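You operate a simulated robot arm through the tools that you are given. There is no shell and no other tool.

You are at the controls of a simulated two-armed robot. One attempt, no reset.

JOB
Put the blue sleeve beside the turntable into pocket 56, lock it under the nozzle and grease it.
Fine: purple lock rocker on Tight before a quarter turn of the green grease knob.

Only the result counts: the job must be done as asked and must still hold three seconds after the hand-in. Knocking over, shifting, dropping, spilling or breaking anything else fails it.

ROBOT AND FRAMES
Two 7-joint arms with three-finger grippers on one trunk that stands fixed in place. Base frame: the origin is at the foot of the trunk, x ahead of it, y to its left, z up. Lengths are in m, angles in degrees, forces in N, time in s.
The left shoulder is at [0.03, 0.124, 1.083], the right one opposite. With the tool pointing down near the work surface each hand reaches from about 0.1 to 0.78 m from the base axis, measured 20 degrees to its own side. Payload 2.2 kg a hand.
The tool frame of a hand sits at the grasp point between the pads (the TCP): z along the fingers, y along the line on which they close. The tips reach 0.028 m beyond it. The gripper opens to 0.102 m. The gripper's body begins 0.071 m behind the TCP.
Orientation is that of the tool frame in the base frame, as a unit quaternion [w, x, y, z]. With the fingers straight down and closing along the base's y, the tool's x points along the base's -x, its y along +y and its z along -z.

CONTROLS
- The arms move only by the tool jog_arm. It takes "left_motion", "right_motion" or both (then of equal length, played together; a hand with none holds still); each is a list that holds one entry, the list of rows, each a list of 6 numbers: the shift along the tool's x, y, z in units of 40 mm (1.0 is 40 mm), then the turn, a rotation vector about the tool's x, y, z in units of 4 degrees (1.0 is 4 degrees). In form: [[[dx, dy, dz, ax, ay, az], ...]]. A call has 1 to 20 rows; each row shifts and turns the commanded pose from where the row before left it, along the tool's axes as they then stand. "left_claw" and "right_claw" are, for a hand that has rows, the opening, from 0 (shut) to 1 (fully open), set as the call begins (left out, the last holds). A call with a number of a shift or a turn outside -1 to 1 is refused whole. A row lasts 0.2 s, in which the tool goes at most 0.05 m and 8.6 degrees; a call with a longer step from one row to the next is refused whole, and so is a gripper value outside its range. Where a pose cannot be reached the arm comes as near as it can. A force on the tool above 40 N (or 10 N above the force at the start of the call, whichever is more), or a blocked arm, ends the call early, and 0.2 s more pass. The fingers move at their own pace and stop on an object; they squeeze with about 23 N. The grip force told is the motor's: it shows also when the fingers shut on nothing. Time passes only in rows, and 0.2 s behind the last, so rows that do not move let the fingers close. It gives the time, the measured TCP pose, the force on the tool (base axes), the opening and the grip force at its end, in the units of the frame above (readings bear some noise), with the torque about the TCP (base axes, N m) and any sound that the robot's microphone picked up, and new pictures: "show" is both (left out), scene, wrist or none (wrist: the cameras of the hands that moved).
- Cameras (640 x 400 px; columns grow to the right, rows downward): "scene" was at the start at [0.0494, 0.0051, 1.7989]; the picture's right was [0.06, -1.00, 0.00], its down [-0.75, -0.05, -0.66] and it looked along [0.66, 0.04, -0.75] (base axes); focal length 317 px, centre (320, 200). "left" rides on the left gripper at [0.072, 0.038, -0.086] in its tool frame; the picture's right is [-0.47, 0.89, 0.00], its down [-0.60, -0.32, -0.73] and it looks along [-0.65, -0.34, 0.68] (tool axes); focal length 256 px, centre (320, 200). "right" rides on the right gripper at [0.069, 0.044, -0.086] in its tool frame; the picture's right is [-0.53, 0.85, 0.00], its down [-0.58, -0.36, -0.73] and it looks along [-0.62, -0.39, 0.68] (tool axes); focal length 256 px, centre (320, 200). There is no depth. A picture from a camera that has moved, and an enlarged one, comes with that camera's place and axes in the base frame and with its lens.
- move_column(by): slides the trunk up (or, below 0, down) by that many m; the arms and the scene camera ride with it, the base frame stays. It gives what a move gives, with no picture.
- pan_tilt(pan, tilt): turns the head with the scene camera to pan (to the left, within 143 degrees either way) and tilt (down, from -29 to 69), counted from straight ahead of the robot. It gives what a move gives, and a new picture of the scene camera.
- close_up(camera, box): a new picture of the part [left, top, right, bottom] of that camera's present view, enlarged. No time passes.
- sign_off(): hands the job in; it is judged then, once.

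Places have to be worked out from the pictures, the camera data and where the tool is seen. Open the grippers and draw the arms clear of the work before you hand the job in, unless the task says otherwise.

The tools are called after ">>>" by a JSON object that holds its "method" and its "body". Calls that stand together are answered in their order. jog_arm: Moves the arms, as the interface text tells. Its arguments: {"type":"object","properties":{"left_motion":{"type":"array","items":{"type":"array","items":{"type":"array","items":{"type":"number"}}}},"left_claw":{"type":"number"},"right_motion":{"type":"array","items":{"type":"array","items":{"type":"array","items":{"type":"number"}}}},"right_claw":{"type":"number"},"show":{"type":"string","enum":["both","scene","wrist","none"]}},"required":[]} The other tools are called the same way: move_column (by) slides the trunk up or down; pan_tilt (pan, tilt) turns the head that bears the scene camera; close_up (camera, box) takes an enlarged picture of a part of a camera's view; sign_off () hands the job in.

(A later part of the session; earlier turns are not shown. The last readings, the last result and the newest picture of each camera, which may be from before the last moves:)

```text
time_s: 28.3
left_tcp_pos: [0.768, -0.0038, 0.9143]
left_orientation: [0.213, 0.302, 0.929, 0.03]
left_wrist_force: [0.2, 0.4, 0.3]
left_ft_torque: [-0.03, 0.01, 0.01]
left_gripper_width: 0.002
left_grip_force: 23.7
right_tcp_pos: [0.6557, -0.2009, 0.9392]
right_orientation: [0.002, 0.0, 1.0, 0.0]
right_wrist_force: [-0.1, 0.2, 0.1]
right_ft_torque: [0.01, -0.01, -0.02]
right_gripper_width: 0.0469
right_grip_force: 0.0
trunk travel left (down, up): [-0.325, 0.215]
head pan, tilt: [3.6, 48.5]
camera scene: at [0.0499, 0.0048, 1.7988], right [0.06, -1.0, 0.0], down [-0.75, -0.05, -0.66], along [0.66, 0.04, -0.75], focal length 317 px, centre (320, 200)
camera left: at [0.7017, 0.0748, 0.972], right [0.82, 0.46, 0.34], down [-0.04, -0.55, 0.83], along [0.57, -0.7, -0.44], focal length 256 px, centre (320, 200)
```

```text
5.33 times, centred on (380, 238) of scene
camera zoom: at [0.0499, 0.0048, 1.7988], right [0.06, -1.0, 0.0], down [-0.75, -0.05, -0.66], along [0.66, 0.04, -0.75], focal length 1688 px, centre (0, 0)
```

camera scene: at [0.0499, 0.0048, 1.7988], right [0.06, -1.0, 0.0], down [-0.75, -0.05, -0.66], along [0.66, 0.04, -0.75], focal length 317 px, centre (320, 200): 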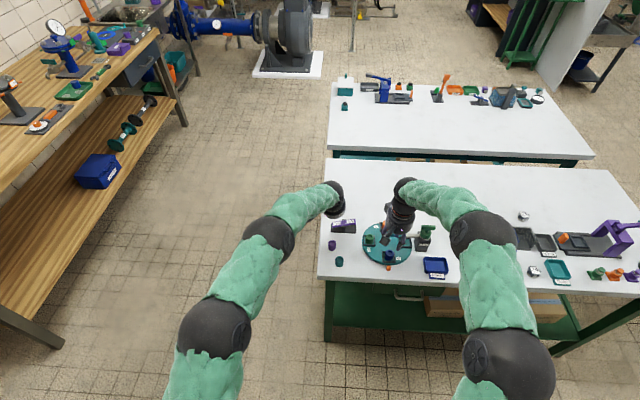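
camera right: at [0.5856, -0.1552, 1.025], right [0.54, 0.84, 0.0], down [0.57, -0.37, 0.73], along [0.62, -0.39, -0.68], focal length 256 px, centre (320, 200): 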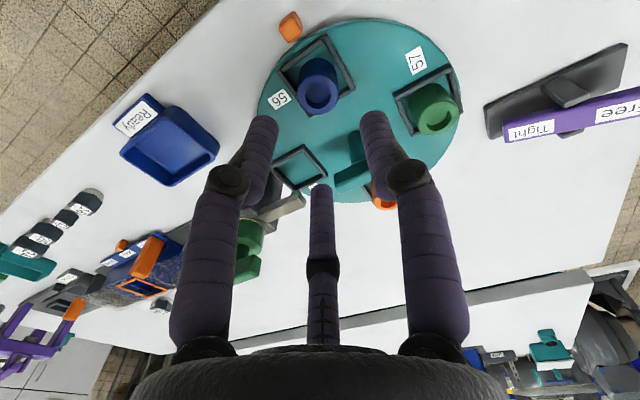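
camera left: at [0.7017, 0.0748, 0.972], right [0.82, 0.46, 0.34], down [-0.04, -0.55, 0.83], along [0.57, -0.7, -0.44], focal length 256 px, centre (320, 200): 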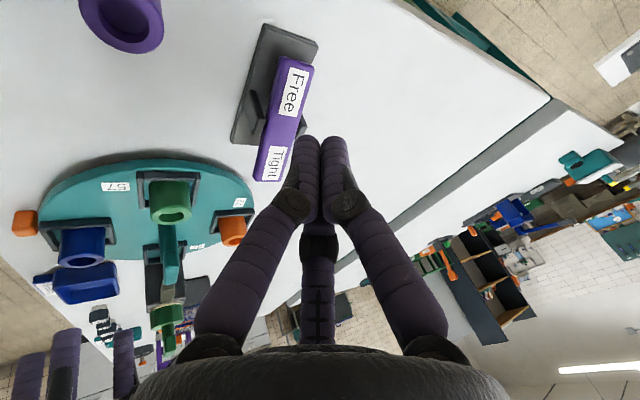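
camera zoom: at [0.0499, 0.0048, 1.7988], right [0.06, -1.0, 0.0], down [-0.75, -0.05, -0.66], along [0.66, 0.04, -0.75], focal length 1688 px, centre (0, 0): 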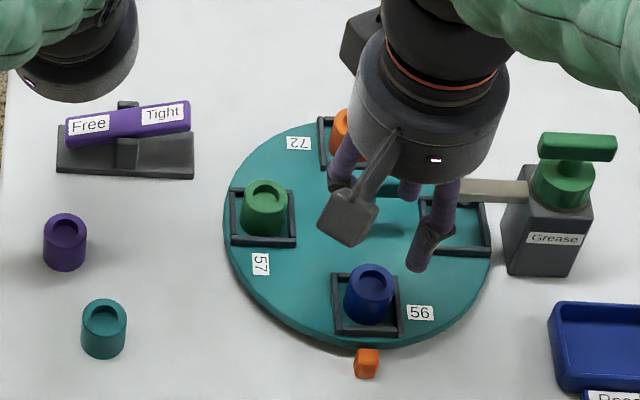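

The rocker now rests on Free. I bring the right hand above the turntable handle and yaw it 90° clockwise so its fingers can straddle the handle bar (which runs along y), ready for a counter-clockwise quarter turn.

>>> {"method": "jog_arm", "body": {"right_motion": [[[-0.9, 0, -0.4, 0, 0, 0], [-0.9, 0, -0.4, 0, 0, 0], [0, 0, 0, 0, 0, 1], [0, 0, 0, 0, 0, 1], [0, 0, 0, 0, 0, 1], [0, 0, 0, 0, 0, 1], [0, 0, 0, 0, 0, 1], [0, 0, 0, 0, 0, 1], [0, 0, 0, 0, 0, 1], [0, 0, 0, 0, 0, 1], [0, 0, 0, 0, 0, 1], [0, 0, 0, 0, 0, 1], [0, 0, 0, 0, 0, 1], [0, 0, 0, 0, 0, 1], [0, 0, 0, 0, 0, 1], [0, 0, 0, 0, 0, 1], [0, 0, 0, 0, 0, 1], [0, 0, 0, 0, 0, 1], [0, 0, 0, 0, 0, 1], [0, 0, 0, 0, 0, 1]]], "right_claw": 0.6, "show": "none"}}

>>> {"method": "jog_arm", "body": {"right_motion": [[[0, 0, 0, 0, 0, 1], [0, 0, 0, 0, 0, 1], [0, 0, 0, 0, 0, 1], [0, 0, 0, 0, 0, 1], [0, 0, 0, 0, 0, 0.5], [0, 0, 0, 0, 0, 0]]], "show": "both"}}

>>> {"method": "close_up", "body": {"camera": "left", "box": [30, 150, 280, 340]}}

>>> {"method": "close_up", "body": {"camera": "scene", "box": [360, 205, 440, 275]}}

```text
time_s: 32.5
left_tcp_pos: [0.7694, -0.0031, 0.915]
left_orientation: [0.214, 0.302, 0.929, 0.029]
left_wrist_force: [0.3, 0.7, 0.8]
left_ft_torque: [-0.02, 0.0, 0.01]
left_gripper_width: 0.0023
left_grip_force: 22.8
right_tcp_pos: [0.7281, -0.2017, 0.9716]
right_orientation: [0.002, 0.589, 0.808, 0.002]
right_wrist_force: [0.1, -0.4, 0.4]
right_ft_torque: [0.01, 0.0, 0.0]
right_gripper_width: 0.0613
right_grip_force: 0.1
trunk travel left (down, up): [-0.325, 0.215]
head pan, tilt: [3.6, 48.5]
```

```text
time_s: 33.9
left_tcp_pos: [0.7698, -0.0034, 0.9147]
left_orientation: [0.214, 0.302, 0.929, 0.029]
left_wrist_force: [0.1, -0.2, 1.1]
left_ft_torque: [-0.01, -0.02, 0.01]
left_gripper_width: 0.0023
left_grip_force: 22.5
right_tcp_pos: [0.728, -0.2014, 0.971]
right_orientation: [0.003, 0.708, 0.707, 0.002]
right_wrist_force: [0.1, 0.4, 0.1]
right_ft_torque: [-0.02, 0.01, 0.02]
right_gripper_width: 0.0613
right_grip_force: 0.1
trunk travel left (down, up): [-0.325, 0.215]
head pan, tilt: [3.6, 48.5]
camera scene: at [0.0495, 0.0051, 1.7989], right [0.06, -1.0, 0.0], down [-0.75, -0.05, -0.66], along [0.66, 0.04, -0.75], focal length 317 px, centre (320, 200)
camera right: at [0.7702, -0.1314, 1.0569], right [0.84, -0.54, 0.01], down [-0.37, -0.58, 0.73], along [-0.39, -0.62, -0.68], focal length 256 px, centre (320, 200)
```

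scene: 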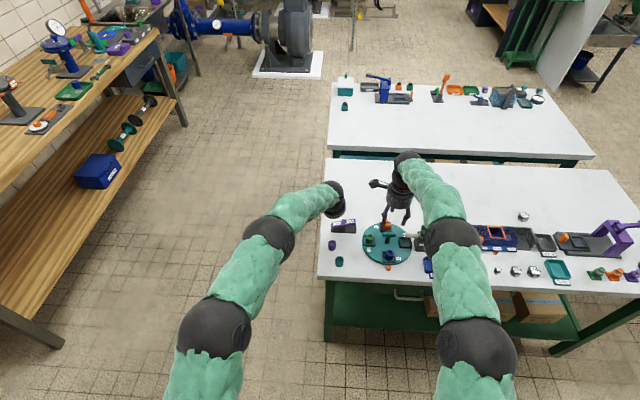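
right: 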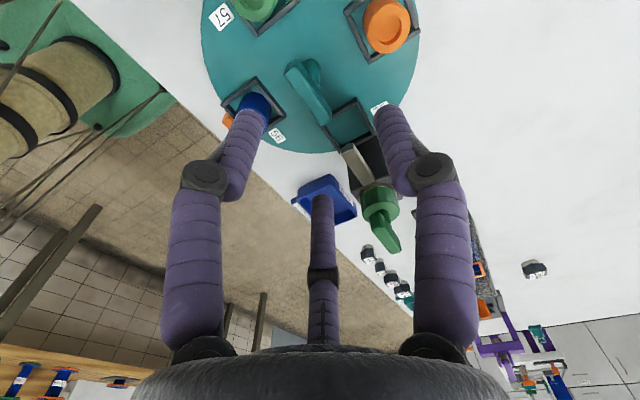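

```text
2.11 times, centred on (155, 245) of left
camera zoom: at [0.7019, 0.075, 0.9726], right [0.82, 0.46, 0.34], down [-0.04, -0.55, 0.83], along [0.57, -0.7, -0.44], focal length 539 px, centre (667, 105)
```

zoom: 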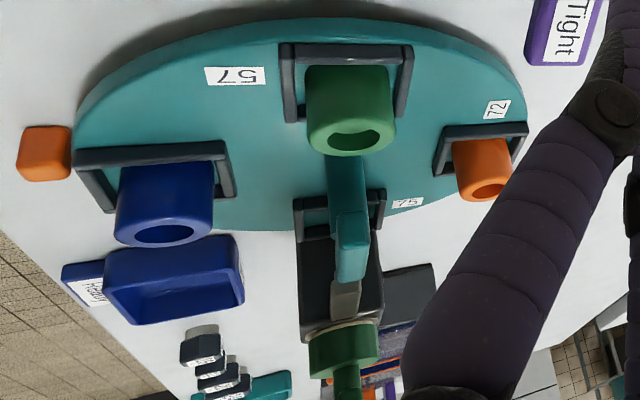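

```text
5.71 times, centred on (400, 240) of scene
camera zoom: at [0.0495, 0.0051, 1.7989], right [0.06, -1.0, 0.0], down [-0.75, -0.05, -0.66], along [0.66, 0.04, -0.75], focal length 1809 px, centre (-137, -29)
```

zoom: 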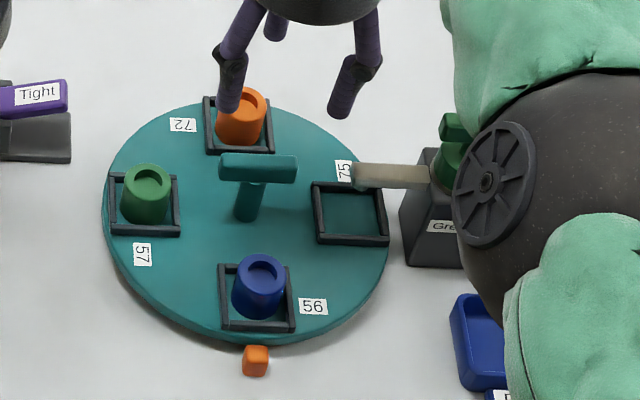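

The arm's elbow is well clear. My refined estimate puts the disc centre and handle at about (0.718,-0.200) with the bar centre at z≈0.877; I enlarge the right wrist view to verify before descending.

>>> {"method": "close_up", "body": {"camera": "right", "box": [220, 20, 420, 170]}}

```text
2.67 times, centred on (320, 95) of right
camera zoom: at [0.7702, -0.1314, 1.0569], right [0.84, -0.54, 0.01], down [-0.37, -0.58, 0.73], along [-0.39, -0.62, -0.68], focal length 683 px, centre (320, 480)
```

zoom: 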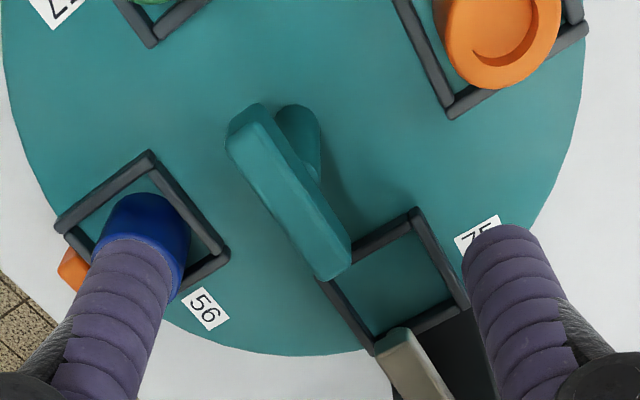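

Handle bar centre is about (0.719,-0.199,0.868), along y. I shift 9 mm back and descend to z≈0.905, then check alignment again.

>>> {"method": "jog_arm", "body": {"right_motion": [[[0.06, -0.225, 0.3, 0, 0, 0], [0, 0, 0.7, 0, 0, 0], [0, 0, 0.65, 0, 0, 0], [0, 0, 0, 0, 0, 0], [0, 0, 0, 0, 0, 0]]], "show": "both"}}

>>> {"method": "close_up", "body": {"camera": "right", "box": [220, 40, 420, 190]}}

>>> {"method": "close_up", "body": {"camera": "left", "box": [80, 150, 280, 320]}}

>>> {"method": "close_up", "body": {"camera": "scene", "box": [360, 205, 440, 275]}}

```text
time_s: 35.1
left_tcp_pos: [0.7681, -0.0034, 0.9144]
left_orientation: [0.213, 0.302, 0.929, 0.03]
left_wrist_force: [0.0, 0.2, -1.0]
left_ft_torque: [-0.03, 0.01, -0.03]
left_gripper_width: 0.0023
left_grip_force: 22.9
right_tcp_pos: [0.7177, -0.1975, 0.9049]
right_orientation: [0.001, 0.708, 0.706, 0.002]
right_wrist_force: [-0.1, 0.0, 0.1]
right_ft_torque: [0.0, -0.03, 0.03]
right_gripper_width: 0.0609
right_grip_force: 0.1
trunk travel left (down, up): [-0.325, 0.215]
head pan, tilt: [3.6, 48.5]
camera scene: at [0.0497, 0.0051, 1.7989], right [0.06, -1.0, 0.0], down [-0.75, -0.05, -0.66], along [0.66, 0.04, -0.75], focal length 317 px, centre (320, 200)
camera right: at [0.7609, -0.1278, 0.9904], right [0.84, -0.54, 0.01], down [-0.37, -0.58, 0.73], along [-0.39, -0.62, -0.68], focal length 256 px, centre (320, 200)
```

scene: 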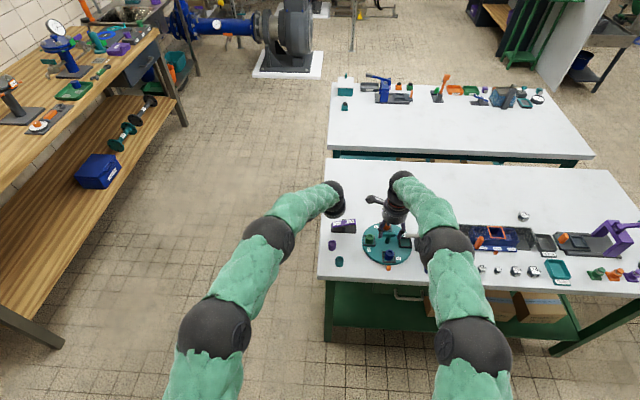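
right: 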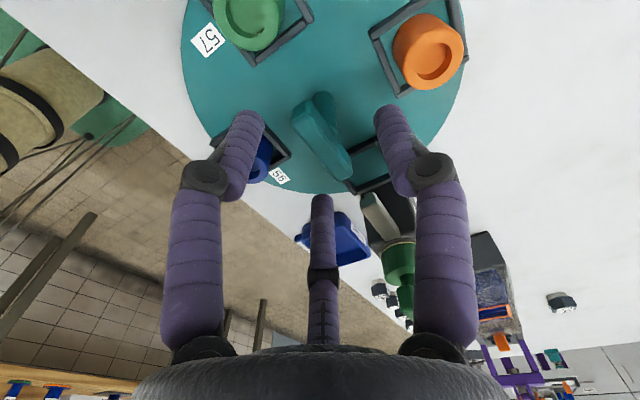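

```text
2.67 times, centred on (320, 115) of right
camera zoom: at [0.7609, -0.1278, 0.9904], right [0.84, -0.54, 0.01], down [-0.37, -0.58, 0.73], along [-0.39, -0.62, -0.68], focal length 683 px, centre (320, 427)
```

zoom: 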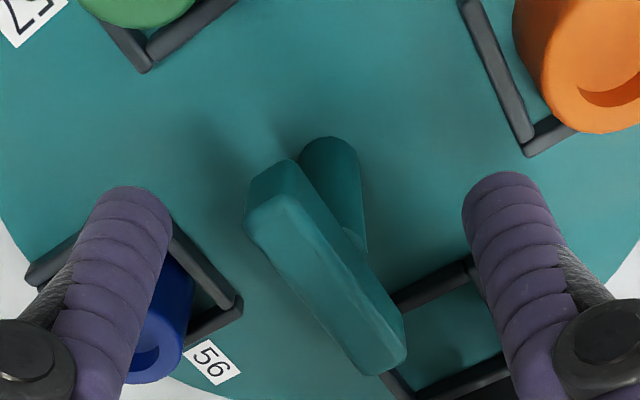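

```text
2.35 times, centred on (180, 235) of left
camera zoom: at [0.702, 0.075, 0.9726], right [0.82, 0.46, 0.34], down [-0.04, -0.55, 0.83], along [0.57, -0.7, -0.44], focal length 602 px, centre (649, 118)
```

zoom: 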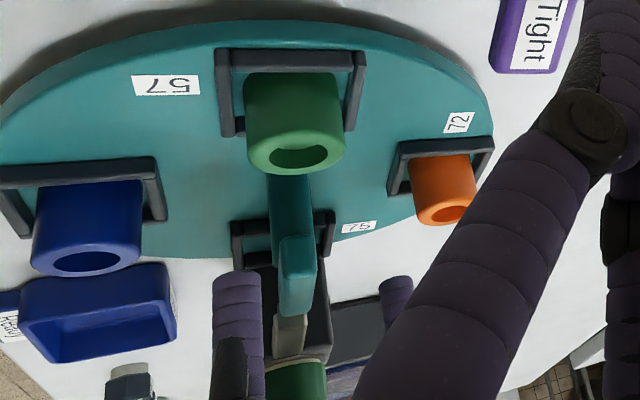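

```text
5.71 times, centred on (400, 240) of scene
camera zoom: at [0.0497, 0.0051, 1.7989], right [0.06, -1.0, 0.0], down [-0.75, -0.05, -0.66], along [0.66, 0.04, -0.75], focal length 1809 px, centre (-137, -29)
```

zoom: 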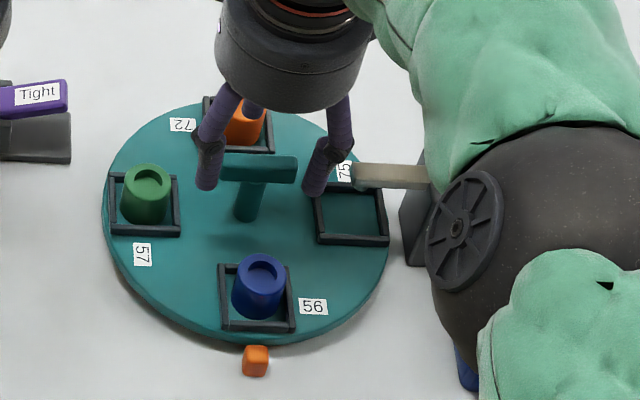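

Bar is straddled well: it lies about 2 mm forward and 1 mm right of the tool axis. I descend to z≈0.866 so the pads are level with the bar.

>>> {"method": "jog_arm", "body": {"right_motion": [[[-0.025, 0, 0.3, 0, 0, 0], [0, 0, 0.4, 0, 0, 0], [0, 0, 0.27, 0, 0, 0], [0, 0, 0, 0, 0, 0]]], "show": "wrist"}}

>>> {"method": "close_up", "body": {"camera": "left", "box": [80, 150, 280, 320]}}

>>> {"method": "close_up", "body": {"camera": "scene", "box": [360, 205, 440, 275]}}

```text
time_s: 36.1
left_tcp_pos: [0.7687, -0.0035, 0.9146]
left_orientation: [0.214, 0.302, 0.929, 0.03]
left_wrist_force: [0.7, -0.3, -0.1]
left_ft_torque: [0.0, 0.03, 0.03]
left_gripper_width: 0.0021
left_grip_force: 23.1
right_tcp_pos: [0.7203, -0.1989, 0.8653]
right_orientation: [0.003, 0.707, 0.707, 0.002]
right_wrist_force: [0.2, -0.2, 0.2]
right_ft_torque: [0.03, 0.01, 0.01]
right_gripper_width: 0.0614
right_grip_force: 0.1
trunk travel left (down, up): [-0.325, 0.215]
head pan, tilt: [3.6, 48.5]
camera right: at [0.7624, -0.1292, 0.9506], right [0.84, -0.54, 0.01], down [-0.37, -0.58, 0.73], along [-0.39, -0.62, -0.68], focal length 256 px, centre (320, 200)
```

right: 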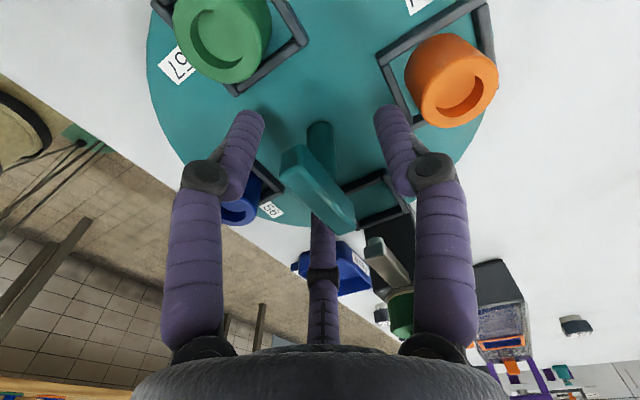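

```text
2.35 times, centred on (180, 235) of left
camera zoom: at [0.7019, 0.075, 0.9727], right [0.82, 0.46, 0.34], down [-0.04, -0.55, 0.83], along [0.57, -0.7, -0.44], focal length 602 px, centre (649, 118)
```

zoom: 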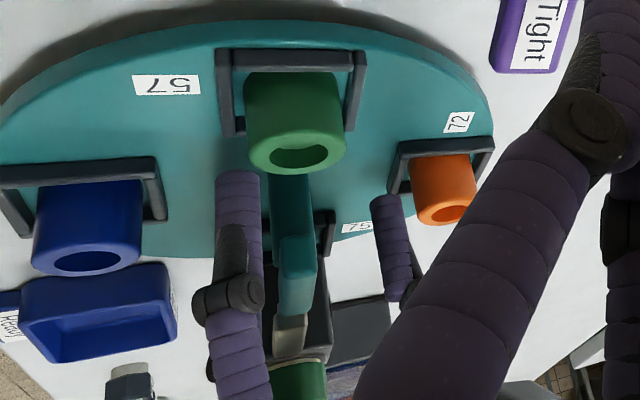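

```text
5.71 times, centred on (400, 240) of scene
camera zoom: at [0.0494, 0.0051, 1.7989], right [0.06, -1.0, 0.0], down [-0.75, -0.05, -0.66], along [0.66, 0.04, -0.75], focal length 1809 px, centre (-137, -29)
```

zoom: 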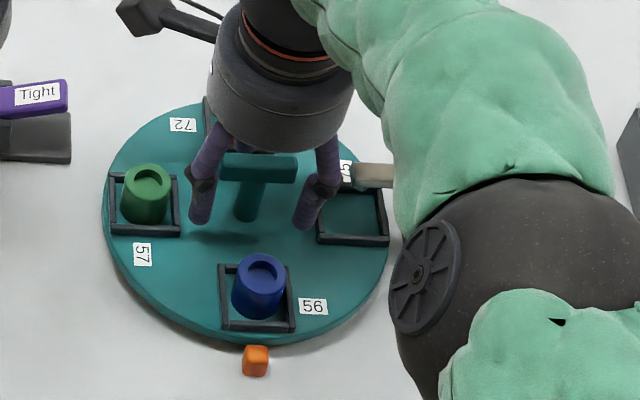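

The fingers straddle the bar. I shift back 4 mm so that the closing fingers meet the bar evenly, then close on it.

>>> {"method": "jog_arm", "body": {"right_motion": [[[0, -0.1, 0, 0, 0, 0], [0, 0, 0, 0, 0, 0]]], "show": "none"}}

>>> {"method": "jog_arm", "body": {"right_motion": [[[0, 0, 0, 0, 0, 0], [0, 0, 0, 0, 0, 0], [0, 0, 0, 0, 0, 0], [0, 0, 0, 0, 0, 0]]], "right_claw": 0, "show": "wrist"}}

>>> {"method": "close_up", "body": {"camera": "right", "box": [220, 70, 420, 220]}}

>>> {"method": "close_up", "body": {"camera": "scene", "box": [360, 205, 440, 275]}}

```text
time_s: 36.7
left_tcp_pos: [0.7688, -0.0044, 0.9148]
left_orientation: [0.215, 0.302, 0.928, 0.03]
left_wrist_force: [-0.6, 0.5, -0.7]
left_ft_torque: [0.02, 0.02, 0.01]
left_gripper_width: 0.0022
left_grip_force: 23.3
right_tcp_pos: [0.7163, -0.1986, 0.8657]
right_orientation: [0.003, 0.708, 0.707, 0.001]
right_wrist_force: [0.0, -1.0, 0.8]
right_ft_torque: [-0.02, 0.0, 0.01]
right_gripper_width: 0.0612
right_grip_force: 0.1
trunk travel left (down, up): [-0.325, 0.215]
head pan, tilt: [3.6, 48.5]
```

```text
time_s: 37.7
left_tcp_pos: [0.7691, -0.003, 0.9149]
left_orientation: [0.214, 0.303, 0.928, 0.03]
left_wrist_force: [0.0, -0.3, -1.4]
left_ft_torque: [-0.02, 0.0, -0.03]
left_gripper_width: 0.0022
left_grip_force: 23.0
right_tcp_pos: [0.7168, -0.1985, 0.8665]
right_orientation: [0.002, 0.707, 0.707, 0.002]
right_wrist_force: [-1.7, 1.2, -1.0]
right_ft_torque: [0.2, -1.1, 0.0]
right_gripper_width: 0.0222
right_grip_force: 45.3
trunk travel left (down, up): [-0.325, 0.215]
head pan, tilt: [3.6, 48.5]
camera right: at [0.7586, -0.1287, 0.9514], right [0.84, -0.54, 0.01], down [-0.37, -0.58, 0.73], along [-0.39, -0.62, -0.68], focal length 256 px, centre (320, 200)
```

right: 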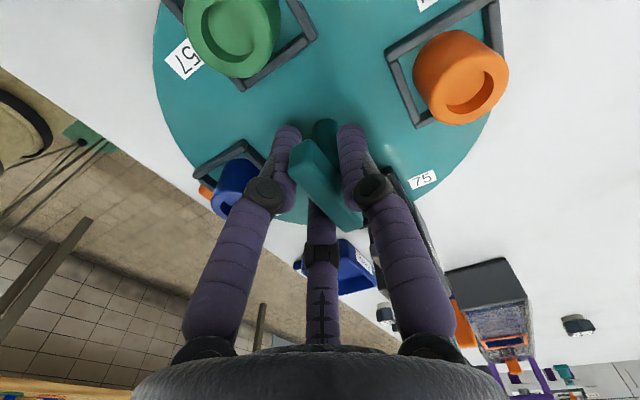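

```text
2.67 times, centred on (320, 145) of right
camera zoom: at [0.7586, -0.1287, 0.9514], right [0.84, -0.54, 0.01], down [-0.37, -0.58, 0.73], along [-0.39, -0.62, -0.68], focal length 683 px, centre (320, 347)
```

zoom: 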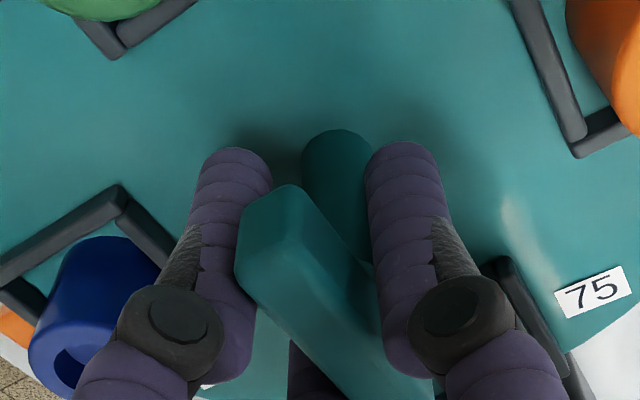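

```text
5.71 times, centred on (400, 240) of scene
camera zoom: at [0.0491, 0.0052, 1.7989], right [0.06, -1.0, 0.0], down [-0.75, -0.05, -0.66], along [0.66, 0.04, -0.75], focal length 1809 px, centre (-137, -29)
```

zoom: 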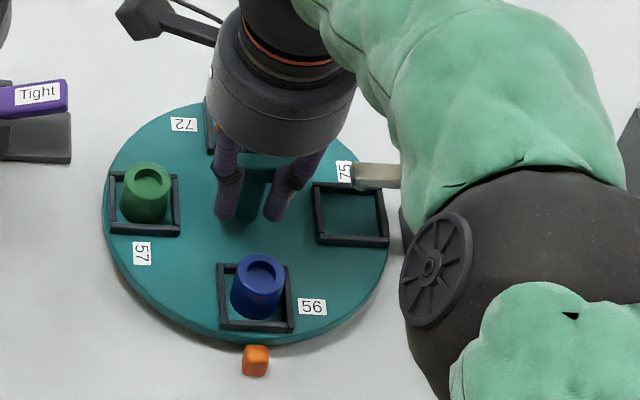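

The bar is gripped (22 mm opening). I test with a small counter-clockwise turn of 8° and watch torque and picture.

>>> {"method": "jog_arm", "body": {"right_motion": [[[-0.007, 0, 0, 0, 0, -0.5], [-0.007, 0, 0, 0, 0, -0.75], [-0.007, 0, 0, 0, 0, -0.75]]], "show": "wrist"}}

>>> {"method": "close_up", "body": {"camera": "scene", "box": [360, 205, 440, 275]}}

```text
time_s: 38.5
left_tcp_pos: [0.7696, -0.0037, 0.915]
left_orientation: [0.214, 0.302, 0.929, 0.03]
left_wrist_force: [-0.8, 0.3, 0.5]
left_ft_torque: [0.02, 0.02, -0.03]
left_gripper_width: 0.0021
left_grip_force: 22.9
right_tcp_pos: [0.7159, -0.1991, 0.8652]
right_orientation: [0.002, 0.656, 0.755, 0.003]
right_wrist_force: [3.0, 10.1, 1.4]
right_ft_torque: [1.47, -1.03, -0.04]
right_gripper_width: 0.022
right_grip_force: 45.3
trunk travel left (down, up): [-0.325, 0.215]
head pan, tilt: [3.6, 48.5]
camera right: at [0.7481, -0.1238, 0.9514], right [0.91, -0.41, 0.01], down [-0.29, -0.62, 0.73], along [-0.3, -0.67, -0.68], focal length 256 px, centre (320, 200)
```

right: 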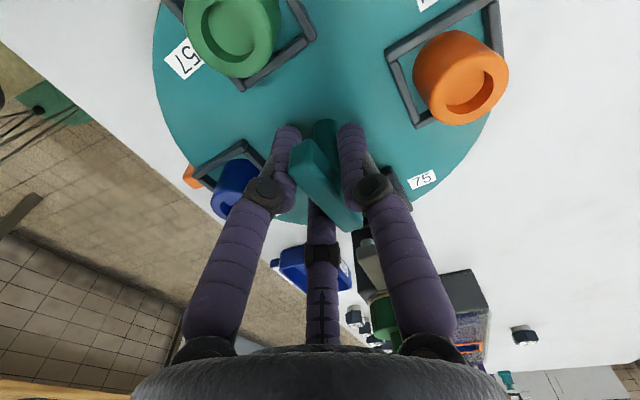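

```text
5.71 times, centred on (400, 240) of scene
camera zoom: at [0.0496, 0.0063, 1.7989], right [0.06, -1.0, 0.0], down [-0.75, -0.05, -0.66], along [0.66, 0.04, -0.75], focal length 1809 px, centre (-137, -29)
```

zoom: 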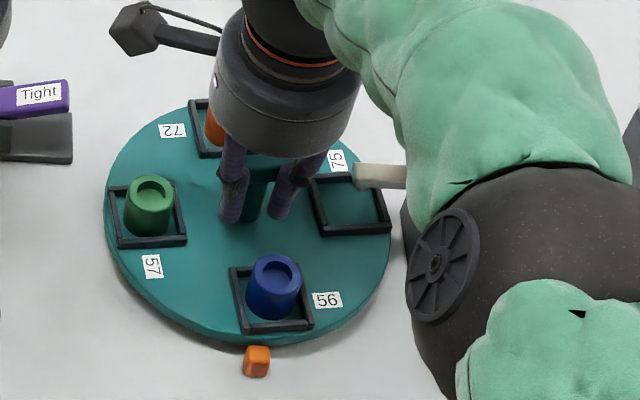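

The table turns freely with the hand (blue sleeve moves toward the nozzle; the orange block is a fixed index mark). I continue 24° more and watch the side force.

>>> {"method": "jog_arm", "body": {"right_motion": [[[0, 0, 0, 0, 0, -0.75], [0, 0, 0, 0, 0, -0.75], [0, 0, 0, 0, 0, -0.75], [0, 0, 0, 0, 0, -0.75], [0, 0, 0, 0, 0, -0.75], [0, 0, 0, 0, 0, -0.75], [0, 0, 0, 0, 0, -0.75], [0, 0, 0, 0, 0, -0.75]]], "show": "none"}}

>>> {"method": "close_up", "body": {"camera": "scene", "box": [360, 205, 440, 275]}}

```text
time_s: 40.3
left_tcp_pos: [0.7698, -0.0028, 0.9139]
left_orientation: [0.215, 0.302, 0.928, 0.029]
left_wrist_force: [-0.4, 0.7, -0.5]
left_ft_torque: [0.0, -0.02, -0.03]
left_gripper_width: 0.0024
left_grip_force: 23.3
right_tcp_pos: [0.7151, -0.2006, 0.8667]
right_orientation: [0.004, 0.484, 0.875, 0.001]
right_wrist_force: [5.9, 6.8, 5.9]
right_ft_torque: [1.76, -0.57, -0.03]
right_gripper_width: 0.0221
right_grip_force: 44.3
trunk travel left (down, up): [-0.325, 0.215]
head pan, tilt: [3.6, 48.5]
```

```text
5.71 times, centred on (400, 240) of scene
camera zoom: at [0.0494, 0.0058, 1.7989], right [0.06, -1.0, 0.0], down [-0.75, -0.05, -0.66], along [0.66, 0.04, -0.75], focal length 1809 px, centre (-137, -29)
```

zoom: 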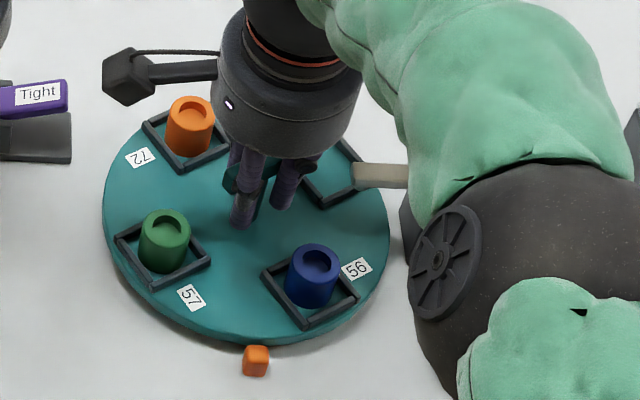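

Forces stay small at 32° turned. I continue another 48° and then fine-tune the last part.

>>> {"method": "jog_arm", "body": {"right_motion": [[[0, 0, 0, 0, 0, -0.75], [0, 0, 0, 0, 0, -0.75], [0, 0, 0, 0, 0, -0.75], [0, 0, 0, 0, 0, -0.75], [0, 0, 0, 0, 0, -0.75], [0, 0, 0, 0, 0, -0.75], [0, 0, 0, 0, 0, -0.75], [0, 0, 0, 0, 0, -0.75], [0, 0, 0, 0, 0, -0.75], [0, 0, 0, 0, 0, -0.75], [0, 0, 0, 0, 0, -0.75], [0, 0, 0, 0, 0, -0.75], [0, 0, 0, 0, 0, -0.75], [0, 0, 0, 0, 0, -0.75], [0, 0, 0, 0, 0, -0.75], [0, 0, 0, 0, 0, -0.75]]], "show": "both"}}

>>> {"method": "close_up", "body": {"camera": "scene", "box": [360, 205, 440, 275]}}

```text
time_s: 43.7
left_tcp_pos: [0.7695, -0.0044, 0.9141]
left_orientation: [0.214, 0.302, 0.929, 0.03]
left_wrist_force: [0.1, 0.6, -0.5]
left_ft_torque: [0.0, -0.01, -0.01]
left_gripper_width: 0.0019
left_grip_force: 22.9
right_tcp_pos: [0.7174, -0.2029, 0.866]
right_orientation: [0.004, 0.088, 0.996, 0.001]
right_wrist_force: [17.2, -14.0, 12.2]
right_ft_torque: [1.18, 0.01, -0.1]
right_gripper_width: 0.0221
right_grip_force: 45.6
trunk travel left (down, up): [-0.325, 0.215]
head pan, tilt: [3.6, 48.5]
camera scene: at [0.0504, 0.0034, 1.7989], right [0.06, -1.0, 0.0], down [-0.75, -0.05, -0.66], along [0.66, 0.04, -0.75], focal length 317 px, centre (320, 200)
camera right: at [0.6553, -0.1475, 0.9505], right [0.67, 0.74, 0.01], down [0.5, -0.46, 0.74], along [0.55, -0.49, -0.68], focal length 256 px, centre (320, 200)
```

scene: 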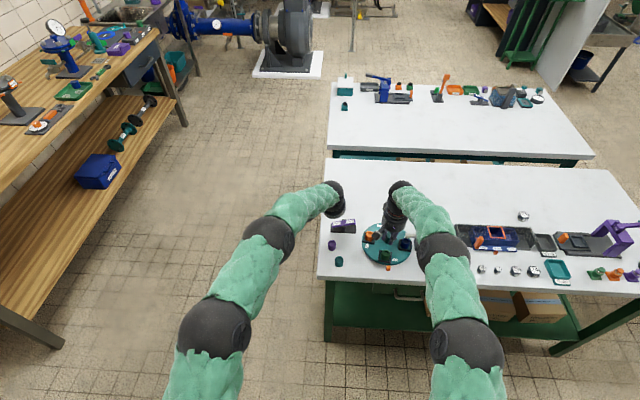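
right: 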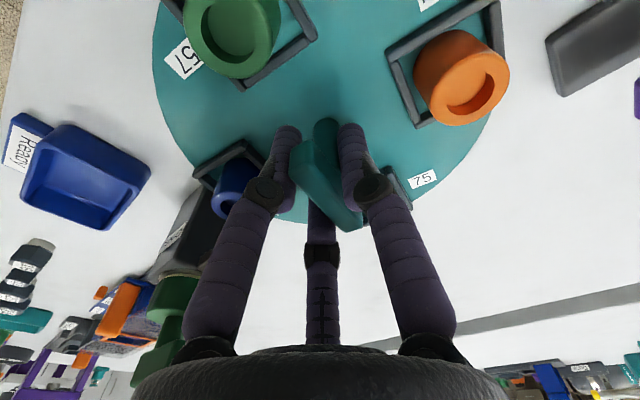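

```text
5.71 times, centred on (400, 240) of scene
camera zoom: at [0.0504, 0.0034, 1.7989], right [0.06, -1.0, 0.0], down [-0.75, -0.05, -0.66], along [0.66, 0.04, -0.75], focal length 1809 px, centre (-137, -29)
```

zoom: 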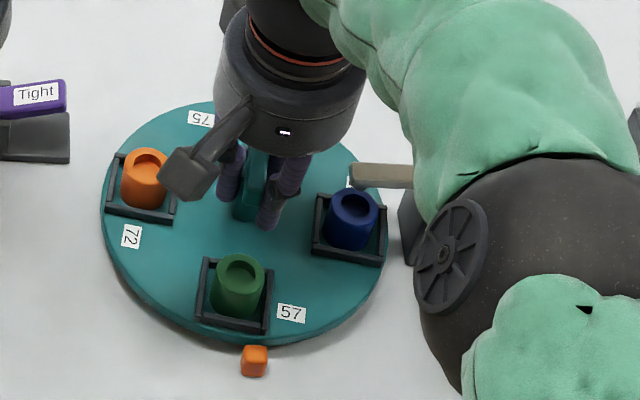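

The table has turned about 80° with side forces growing to about 25 N because the grip centre is offset from the axis. I relieve this by shifting +3 mm x and -3 mm y, then turn 8° more.

>>> {"method": "jog_arm", "body": {"right_motion": [[[-0.045, -0.03, 0, 0, 0, 0], [-0.045, -0.03, 0, 0, 0, 0], [-0.007, 0, 0, 0, 0, -0.5], [-0.007, 0, 0, 0, 0, -0.5], [-0.007, 0, 0, 0, 0, -0.5], [-0.007, 0, 0, 0, 0, -0.5], [0, 0, 0, 0, 0, 0]]], "show": "wrist"}}

>>> {"method": "close_up", "body": {"camera": "scene", "box": [360, 215, 420, 275]}}

```text
time_s: 45.3
left_tcp_pos: [0.768, -0.005, 0.9161]
left_orientation: [0.216, 0.301, 0.928, 0.031]
left_wrist_force: [0.0, 0.2, -1.0]
left_ft_torque: [-0.01, 0.01, 0.02]
left_gripper_width: 0.002
left_grip_force: 23.3
right_tcp_pos: [0.7178, -0.2042, 0.8653]
right_orientation: [0.001, 0.017, 1.0, -0.001]
right_wrist_force: [-2.2, -2.4, 15.1]
right_ft_torque: [1.34, -0.18, 0.09]
right_gripper_width: 0.0219
right_grip_force: 44.9
trunk travel left (down, up): [-0.325, 0.215]
head pan, tilt: [3.6, 48.5]
camera right: at [0.649, -0.1569, 0.9507], right [0.56, 0.83, 0.0], down [0.56, -0.38, 0.73], along [0.61, -0.41, -0.68], focal length 256 px, centre (320, 200)
```

right: 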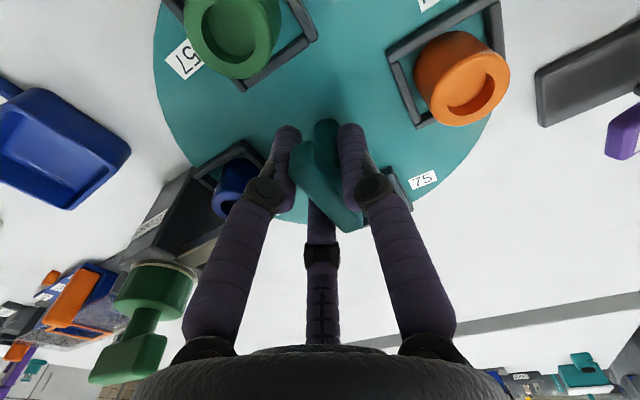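

```text
6.67 times, centred on (390, 245) of scene
camera zoom: at [0.0473, 0.0051, 1.799], right [0.06, -1.0, 0.0], down [-0.75, -0.05, -0.66], along [0.66, 0.04, -0.75], focal length 2111 px, centre (-147, -100)
```

zoom: 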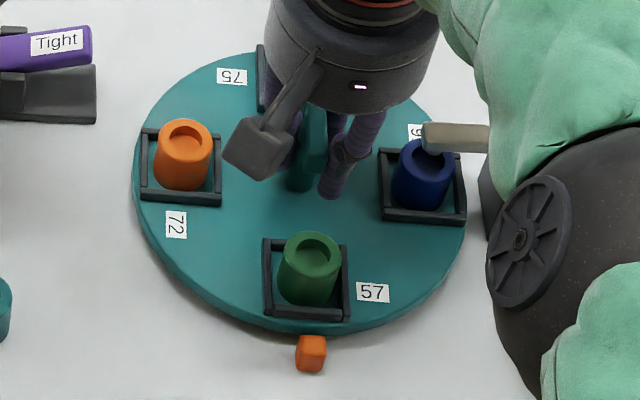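

Side forces are relieved and the table is at about 88°. I turn the final 2° and check the pockets against their original index positions.

>>> {"method": "jog_arm", "body": {"right_motion": [[[-0.007, 0, 0, 0, 0, -0.25], [0, 0, 0, 0, 0, -0.25], [0, 0, 0, 0, 0, 0]]], "show": "none"}}

>>> {"method": "close_up", "body": {"camera": "scene", "box": [360, 215, 420, 275]}}

>>> {"method": "close_up", "body": {"camera": "left", "box": [80, 150, 280, 320]}}

```text
time_s: 46.1
left_tcp_pos: [0.7684, -0.0037, 0.9157]
left_orientation: [0.215, 0.303, 0.928, 0.029]
left_wrist_force: [-1.0, -0.3, 0.1]
left_ft_torque: [0.0, 0.03, 0.0]
left_gripper_width: 0.0022
left_grip_force: 22.8
right_tcp_pos: [0.7179, -0.2048, 0.8651]
right_orientation: [0.002, 0.001, 1.0, 0.0]
right_wrist_force: [-7.8, -6.7, 11.3]
right_ft_torque: [1.27, 0.0, 0.0]
right_gripper_width: 0.0221
right_grip_force: 45.1
trunk travel left (down, up): [-0.325, 0.215]
head pan, tilt: [3.6, 48.5]
```

```text
6.67 times, centred on (390, 245) of scene
camera zoom: at [0.047, 0.0043, 1.799], right [0.06, -1.0, 0.0], down [-0.75, -0.05, -0.66], along [0.66, 0.04, -0.75], focal length 2111 px, centre (-147, -100)
```

zoom: 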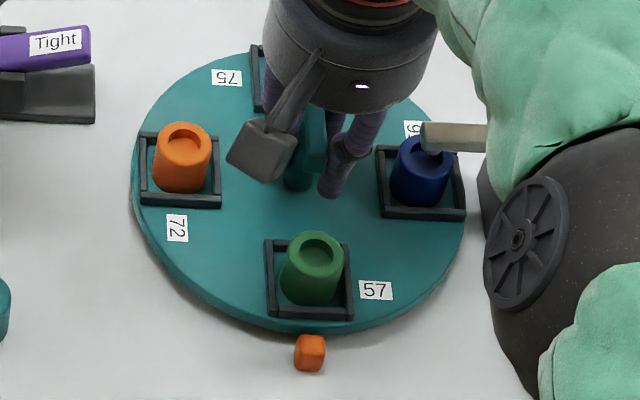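

```text
2.35 times, centred on (180, 235) of left
camera zoom: at [0.7006, 0.0744, 0.9737], right [0.82, 0.46, 0.34], down [-0.04, -0.55, 0.83], along [0.57, -0.7, -0.43], focal length 602 px, centre (649, 118)
```

zoom: 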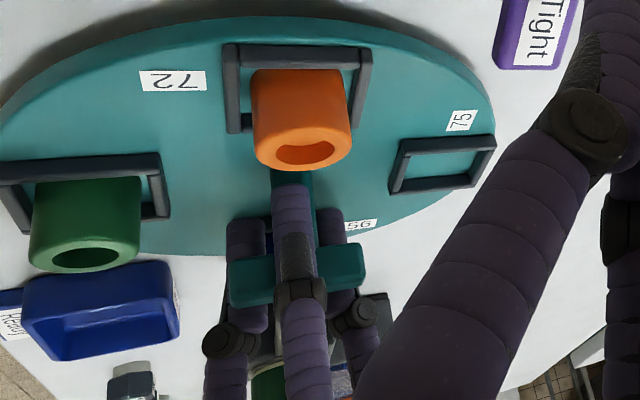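

The table is now at its indexed position with pocket 56 under the nozzle. I keep holding the handle with the right hand and bring the left hand across above the raised Tight end.

>>> {"method": "jog_arm", "body": {"left_motion": [[[-0.4445, -0.6325, 0.057, 0, 0, 0], [-0.4445, -0.6325, 0.057, 0, 0, 0], [0, 0, 0, 0, 0, 0]]], "show": "both"}}

>>> {"method": "close_up", "body": {"camera": "left", "box": [220, 20, 400, 160]}}

>>> {"method": "close_up", "body": {"camera": "scene", "box": [320, 185, 420, 260]}}

```text
time_s: 46.9
left_tcp_pos: [0.7642, -0.0677, 0.9161]
left_orientation: [0.214, 0.302, 0.928, 0.03]
left_wrist_force: [0.1, 0.1, -0.5]
left_ft_torque: [-0.01, 0.0, -0.01]
left_gripper_width: 0.0022
left_grip_force: 23.6
right_tcp_pos: [0.7183, -0.2039, 0.8651]
right_orientation: [0.003, 0.001, 1.0, 0.0]
right_wrist_force: [-12.1, -8.6, 8.2]
right_ft_torque: [1.1, 0.59, 0.0]
right_gripper_width: 0.0221
right_grip_force: 45.0
trunk travel left (down, up): [-0.325, 0.215]
head pan, tilt: [3.6, 48.5]
camera scene: at [0.0469, 0.0041, 1.799], right [0.06, -1.0, 0.0], down [-0.75, -0.05, -0.66], along [0.66, 0.04, -0.75], focal length 317 px, centre (320, 200)
camera left: at [0.6977, 0.0108, 0.973], right [0.82, 0.46, 0.34], down [-0.04, -0.55, 0.83], along [0.57, -0.7, -0.44], focal length 256 px, centre (320, 200)
```

scene: 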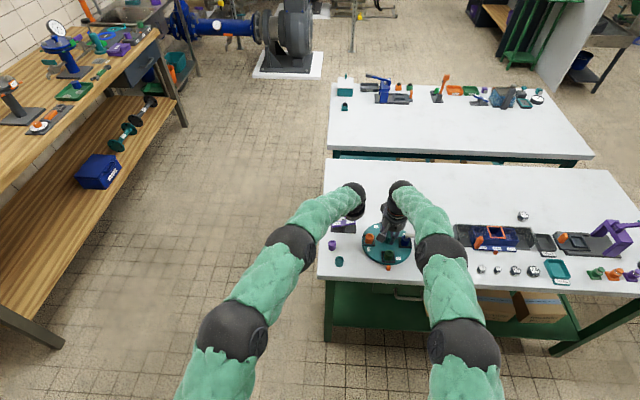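
left: 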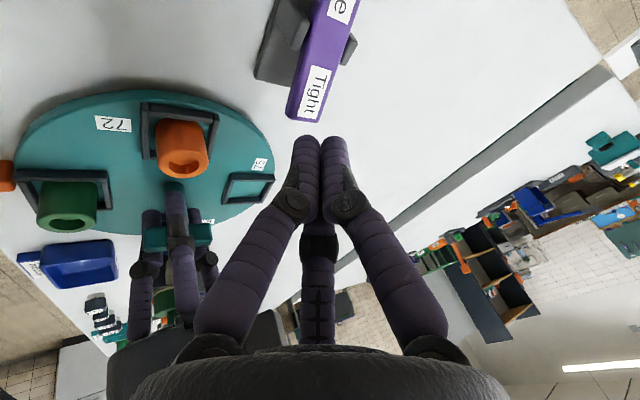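

```text
2.86 times, centred on (310, 90) of left
camera zoom: at [0.6977, 0.0108, 0.973], right [0.82, 0.46, 0.34], down [-0.04, -0.55, 0.83], along [0.57, -0.7, -0.44], focal length 731 px, centre (349, 514)
```

zoom: 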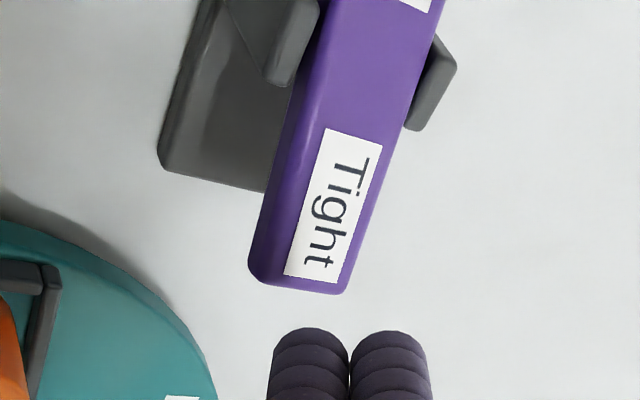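

```text
5.33 times, centred on (370, 222) of scene
camera zoom: at [0.0469, 0.0041, 1.799], right [0.06, -1.0, 0.0], down [-0.75, -0.05, -0.66], along [0.66, 0.04, -0.75], focal length 1688 px, centre (53, 80)
```

zoom: 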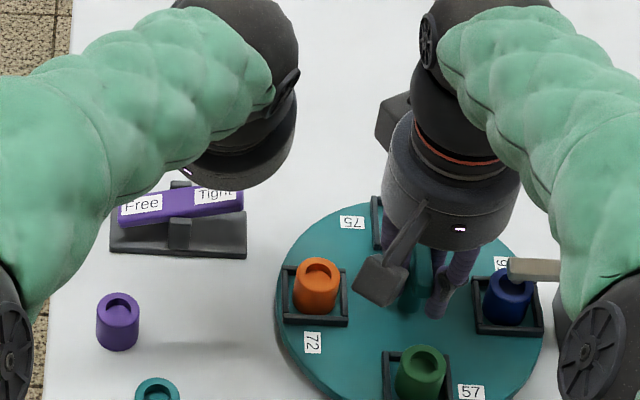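

The tips are near the end of the raised Tight side; I shift 6 mm toward the pivot and 3 mm forward, descend 30 mm, then start to press.

>>> {"method": "jog_arm", "body": {"left_motion": [[[0.031, 0.163, 0.02, 0, 0, 0], [0.1425, -0.0695, 0.34, 0, 0, 0], [0.1425, -0.0695, 0.34, 0, 0, 0], [0, 0, 0, 0, 0, 0]]], "show": "none"}}

>>> {"method": "close_up", "body": {"camera": "left", "box": [220, 20, 400, 160]}}

>>> {"method": "close_up", "body": {"camera": "scene", "box": [320, 185, 420, 260]}}

```text
time_s: 47.9
left_tcp_pos: [0.7699, -0.0615, 0.8847]
left_orientation: [0.215, 0.302, 0.928, 0.03]
left_wrist_force: [-0.5, 0.0, 0.1]
left_ft_torque: [-0.04, -0.03, 0.02]
left_gripper_width: 0.0024
left_grip_force: 22.8
right_tcp_pos: [0.7178, -0.2047, 0.8651]
right_orientation: [0.003, 0.001, 1.0, 0.001]
right_wrist_force: [-16.8, -9.7, 4.3]
right_ft_torque: [1.22, 0.38, 0.03]
right_gripper_width: 0.0221
right_grip_force: 45.0
trunk travel left (down, up): [-0.325, 0.215]
head pan, tilt: [3.6, 48.5]
```

```text
2.86 times, centred on (310, 90) of left
camera zoom: at [0.702, 0.0165, 0.9425], right [0.82, 0.46, 0.34], down [-0.04, -0.55, 0.83], along [0.57, -0.7, -0.43], focal length 731 px, centre (349, 514)
```

zoom: 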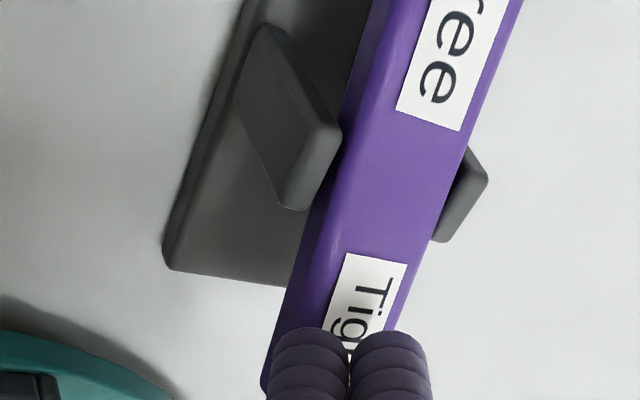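

```text
5.33 times, centred on (370, 222) of scene
camera zoom: at [0.0468, 0.0036, 1.799], right [0.06, -1.0, 0.0], down [-0.75, -0.05, -0.66], along [0.66, 0.04, -0.75], focal length 1688 px, centre (53, 80)
```

zoom: 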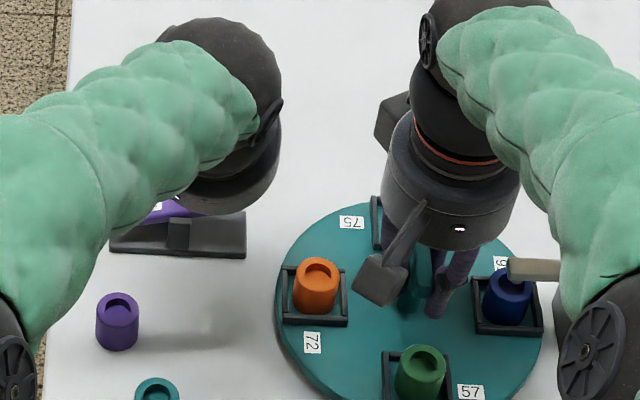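

The right arm's side force on the held handle is creeping up (about 20 N), so I first relieve it by moving its command to the measured place.

>>> {"method": "jog_arm", "body": {"right_motion": [[[0.035, -0.028, 0, 0, 0, 0], [0.035, -0.028, 0, 0, 0, 0], [0, 0, 0, 0, 0, 0]]], "show": "none"}}

```text
time_s: 48.7
left_tcp_pos: [0.7701, -0.0609, 0.884]
left_orientation: [0.214, 0.302, 0.929, 0.03]
left_wrist_force: [0.5, -0.3, -0.4]
left_ft_torque: [0.01, 0.02, -0.03]
left_gripper_width: 0.0019
left_grip_force: 22.9
right_tcp_pos: [0.7185, -0.2025, 0.8656]
right_orientation: [0.003, 0.0, 1.0, 0.001]
right_wrist_force: [-3.2, 2.6, -2.6]
right_ft_torque: [1.36, 0.84, -0.01]
right_gripper_width: 0.0219
right_grip_force: 44.5
trunk travel left (down, up): [-0.325, 0.215]
head pan, tilt: [3.6, 48.5]
```

The side force is gone. Now I press the Tight end down 20 mm with the left hand.

>>> {"method": "jog_arm", "body": {"left_motion": [[[0.038, -0.0185, 0.0906, 0, 0, 0], [0.038, -0.0185, 0.0906, 0, 0, 0], [0.038, -0.0185, 0.0906, 0, 0, 0], [0.038, -0.0185, 0.0906, 0, 0, 0], [0.038, -0.0185, 0.0906, 0, 0, 0]]], "show": "none"}}

>>> {"method": "close_up", "body": {"camera": "left", "box": [220, 20, 400, 160]}}

>>> {"method": "close_up", "body": {"camera": "scene", "box": [320, 185, 420, 260]}}

```text
time_s: 49.9
left_tcp_pos: [0.7705, -0.0606, 0.867]
left_orientation: [0.215, 0.302, 0.928, 0.029]
left_wrist_force: [-1.6, -2.5, 4.9]
left_ft_torque: [0.0, 0.06, -0.01]
left_gripper_width: 0.0023
left_grip_force: 22.6
right_tcp_pos: [0.7181, -0.2036, 0.866]
right_orientation: [0.003, 0.0, 1.0, 0.0]
right_wrist_force: [4.6, 12.8, -6.9]
right_ft_torque: [1.59, -0.95, 0.01]
right_gripper_width: 0.0221
right_grip_force: 45.6
trunk travel left (down, up): [-0.325, 0.215]
head pan, tilt: [3.6, 48.5]
```

```text
2.86 times, centred on (310, 90) of left
camera zoom: at [0.704, 0.0185, 0.9245], right [0.82, 0.46, 0.34], down [-0.04, -0.55, 0.83], along [0.57, -0.7, -0.43], focal length 731 px, centre (349, 514)
```

zoom: 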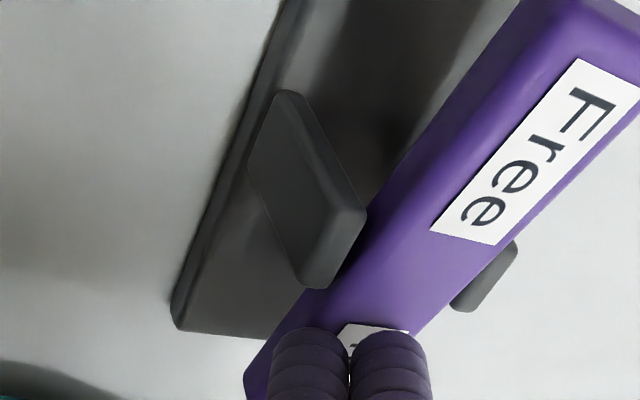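

```text
5.33 times, centred on (370, 222) of scene
camera zoom: at [0.05, 0.0061, 1.7989], right [0.06, -1.0, 0.0], down [-0.75, -0.05, -0.66], along [0.66, 0.04, -0.75], focal length 1688 px, centre (53, 80)
```

zoom: 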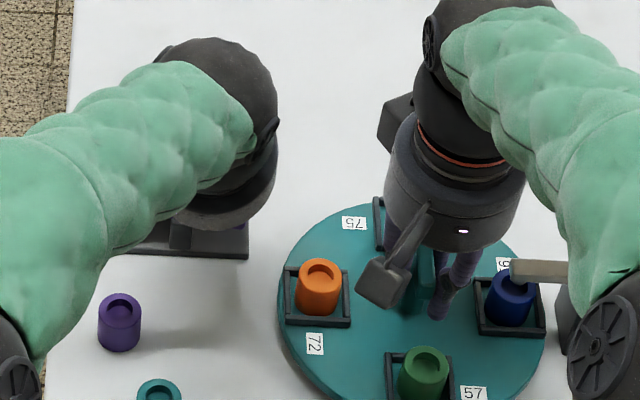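

The rocker is tipping toward Tight. I press 10 mm more (and trim the right hand +1 mm in y to keep its side force low).

>>> {"method": "jog_arm", "body": {"left_motion": [[[0.038, -0.0185, 0.0906, 0, 0, 0], [0.038, -0.0185, 0.0906, 0, 0, 0], [0.019, -0.0093, 0.0453, 0, 0, 0]]], "right_motion": [[[-0.008, 0.015, 0, 0, 0, 0], [0, 0.015, 0, 0, 0, 0], [0, 0, 0, 0, 0, 0]]], "show": "none"}}

>>> {"method": "close_up", "body": {"camera": "left", "box": [220, 20, 400, 160]}}

```text
time_s: 50.6
left_tcp_pos: [0.7754, -0.063, 0.8648]
left_orientation: [0.221, 0.302, 0.927, 0.031]
left_wrist_force: [0.1, 0.2, 1.1]
left_ft_torque: [0.01, -0.01, 0.0]
left_gripper_width: 0.0022
left_grip_force: 22.9
right_tcp_pos: [0.718, -0.2036, 0.8656]
right_orientation: [0.004, 0.0, 1.0, 0.0]
right_wrist_force: [-0.7, 2.7, 3.1]
right_ft_torque: [1.27, 0.38, 0.01]
right_gripper_width: 0.0221
right_grip_force: 45.0
trunk travel left (down, up): [-0.325, 0.215]
head pan, tilt: [3.6, 48.5]
stopped in row 3 (left hand): the force on the tool passed its limit at 43 N (the readings are from after the stop); the commanded pose is now the measured one
```

```text
2.86 times, centred on (310, 90) of left
camera zoom: at [0.7079, 0.0161, 0.9214], right [0.82, 0.46, 0.35], down [-0.05, -0.55, 0.84], along [0.57, -0.7, -0.42], focal length 731 px, centre (349, 514)
```

zoom: 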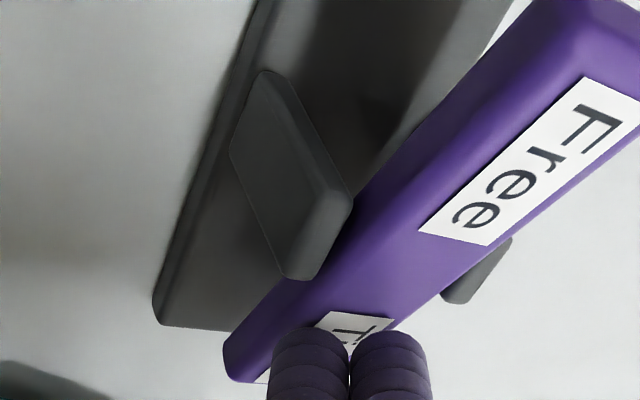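

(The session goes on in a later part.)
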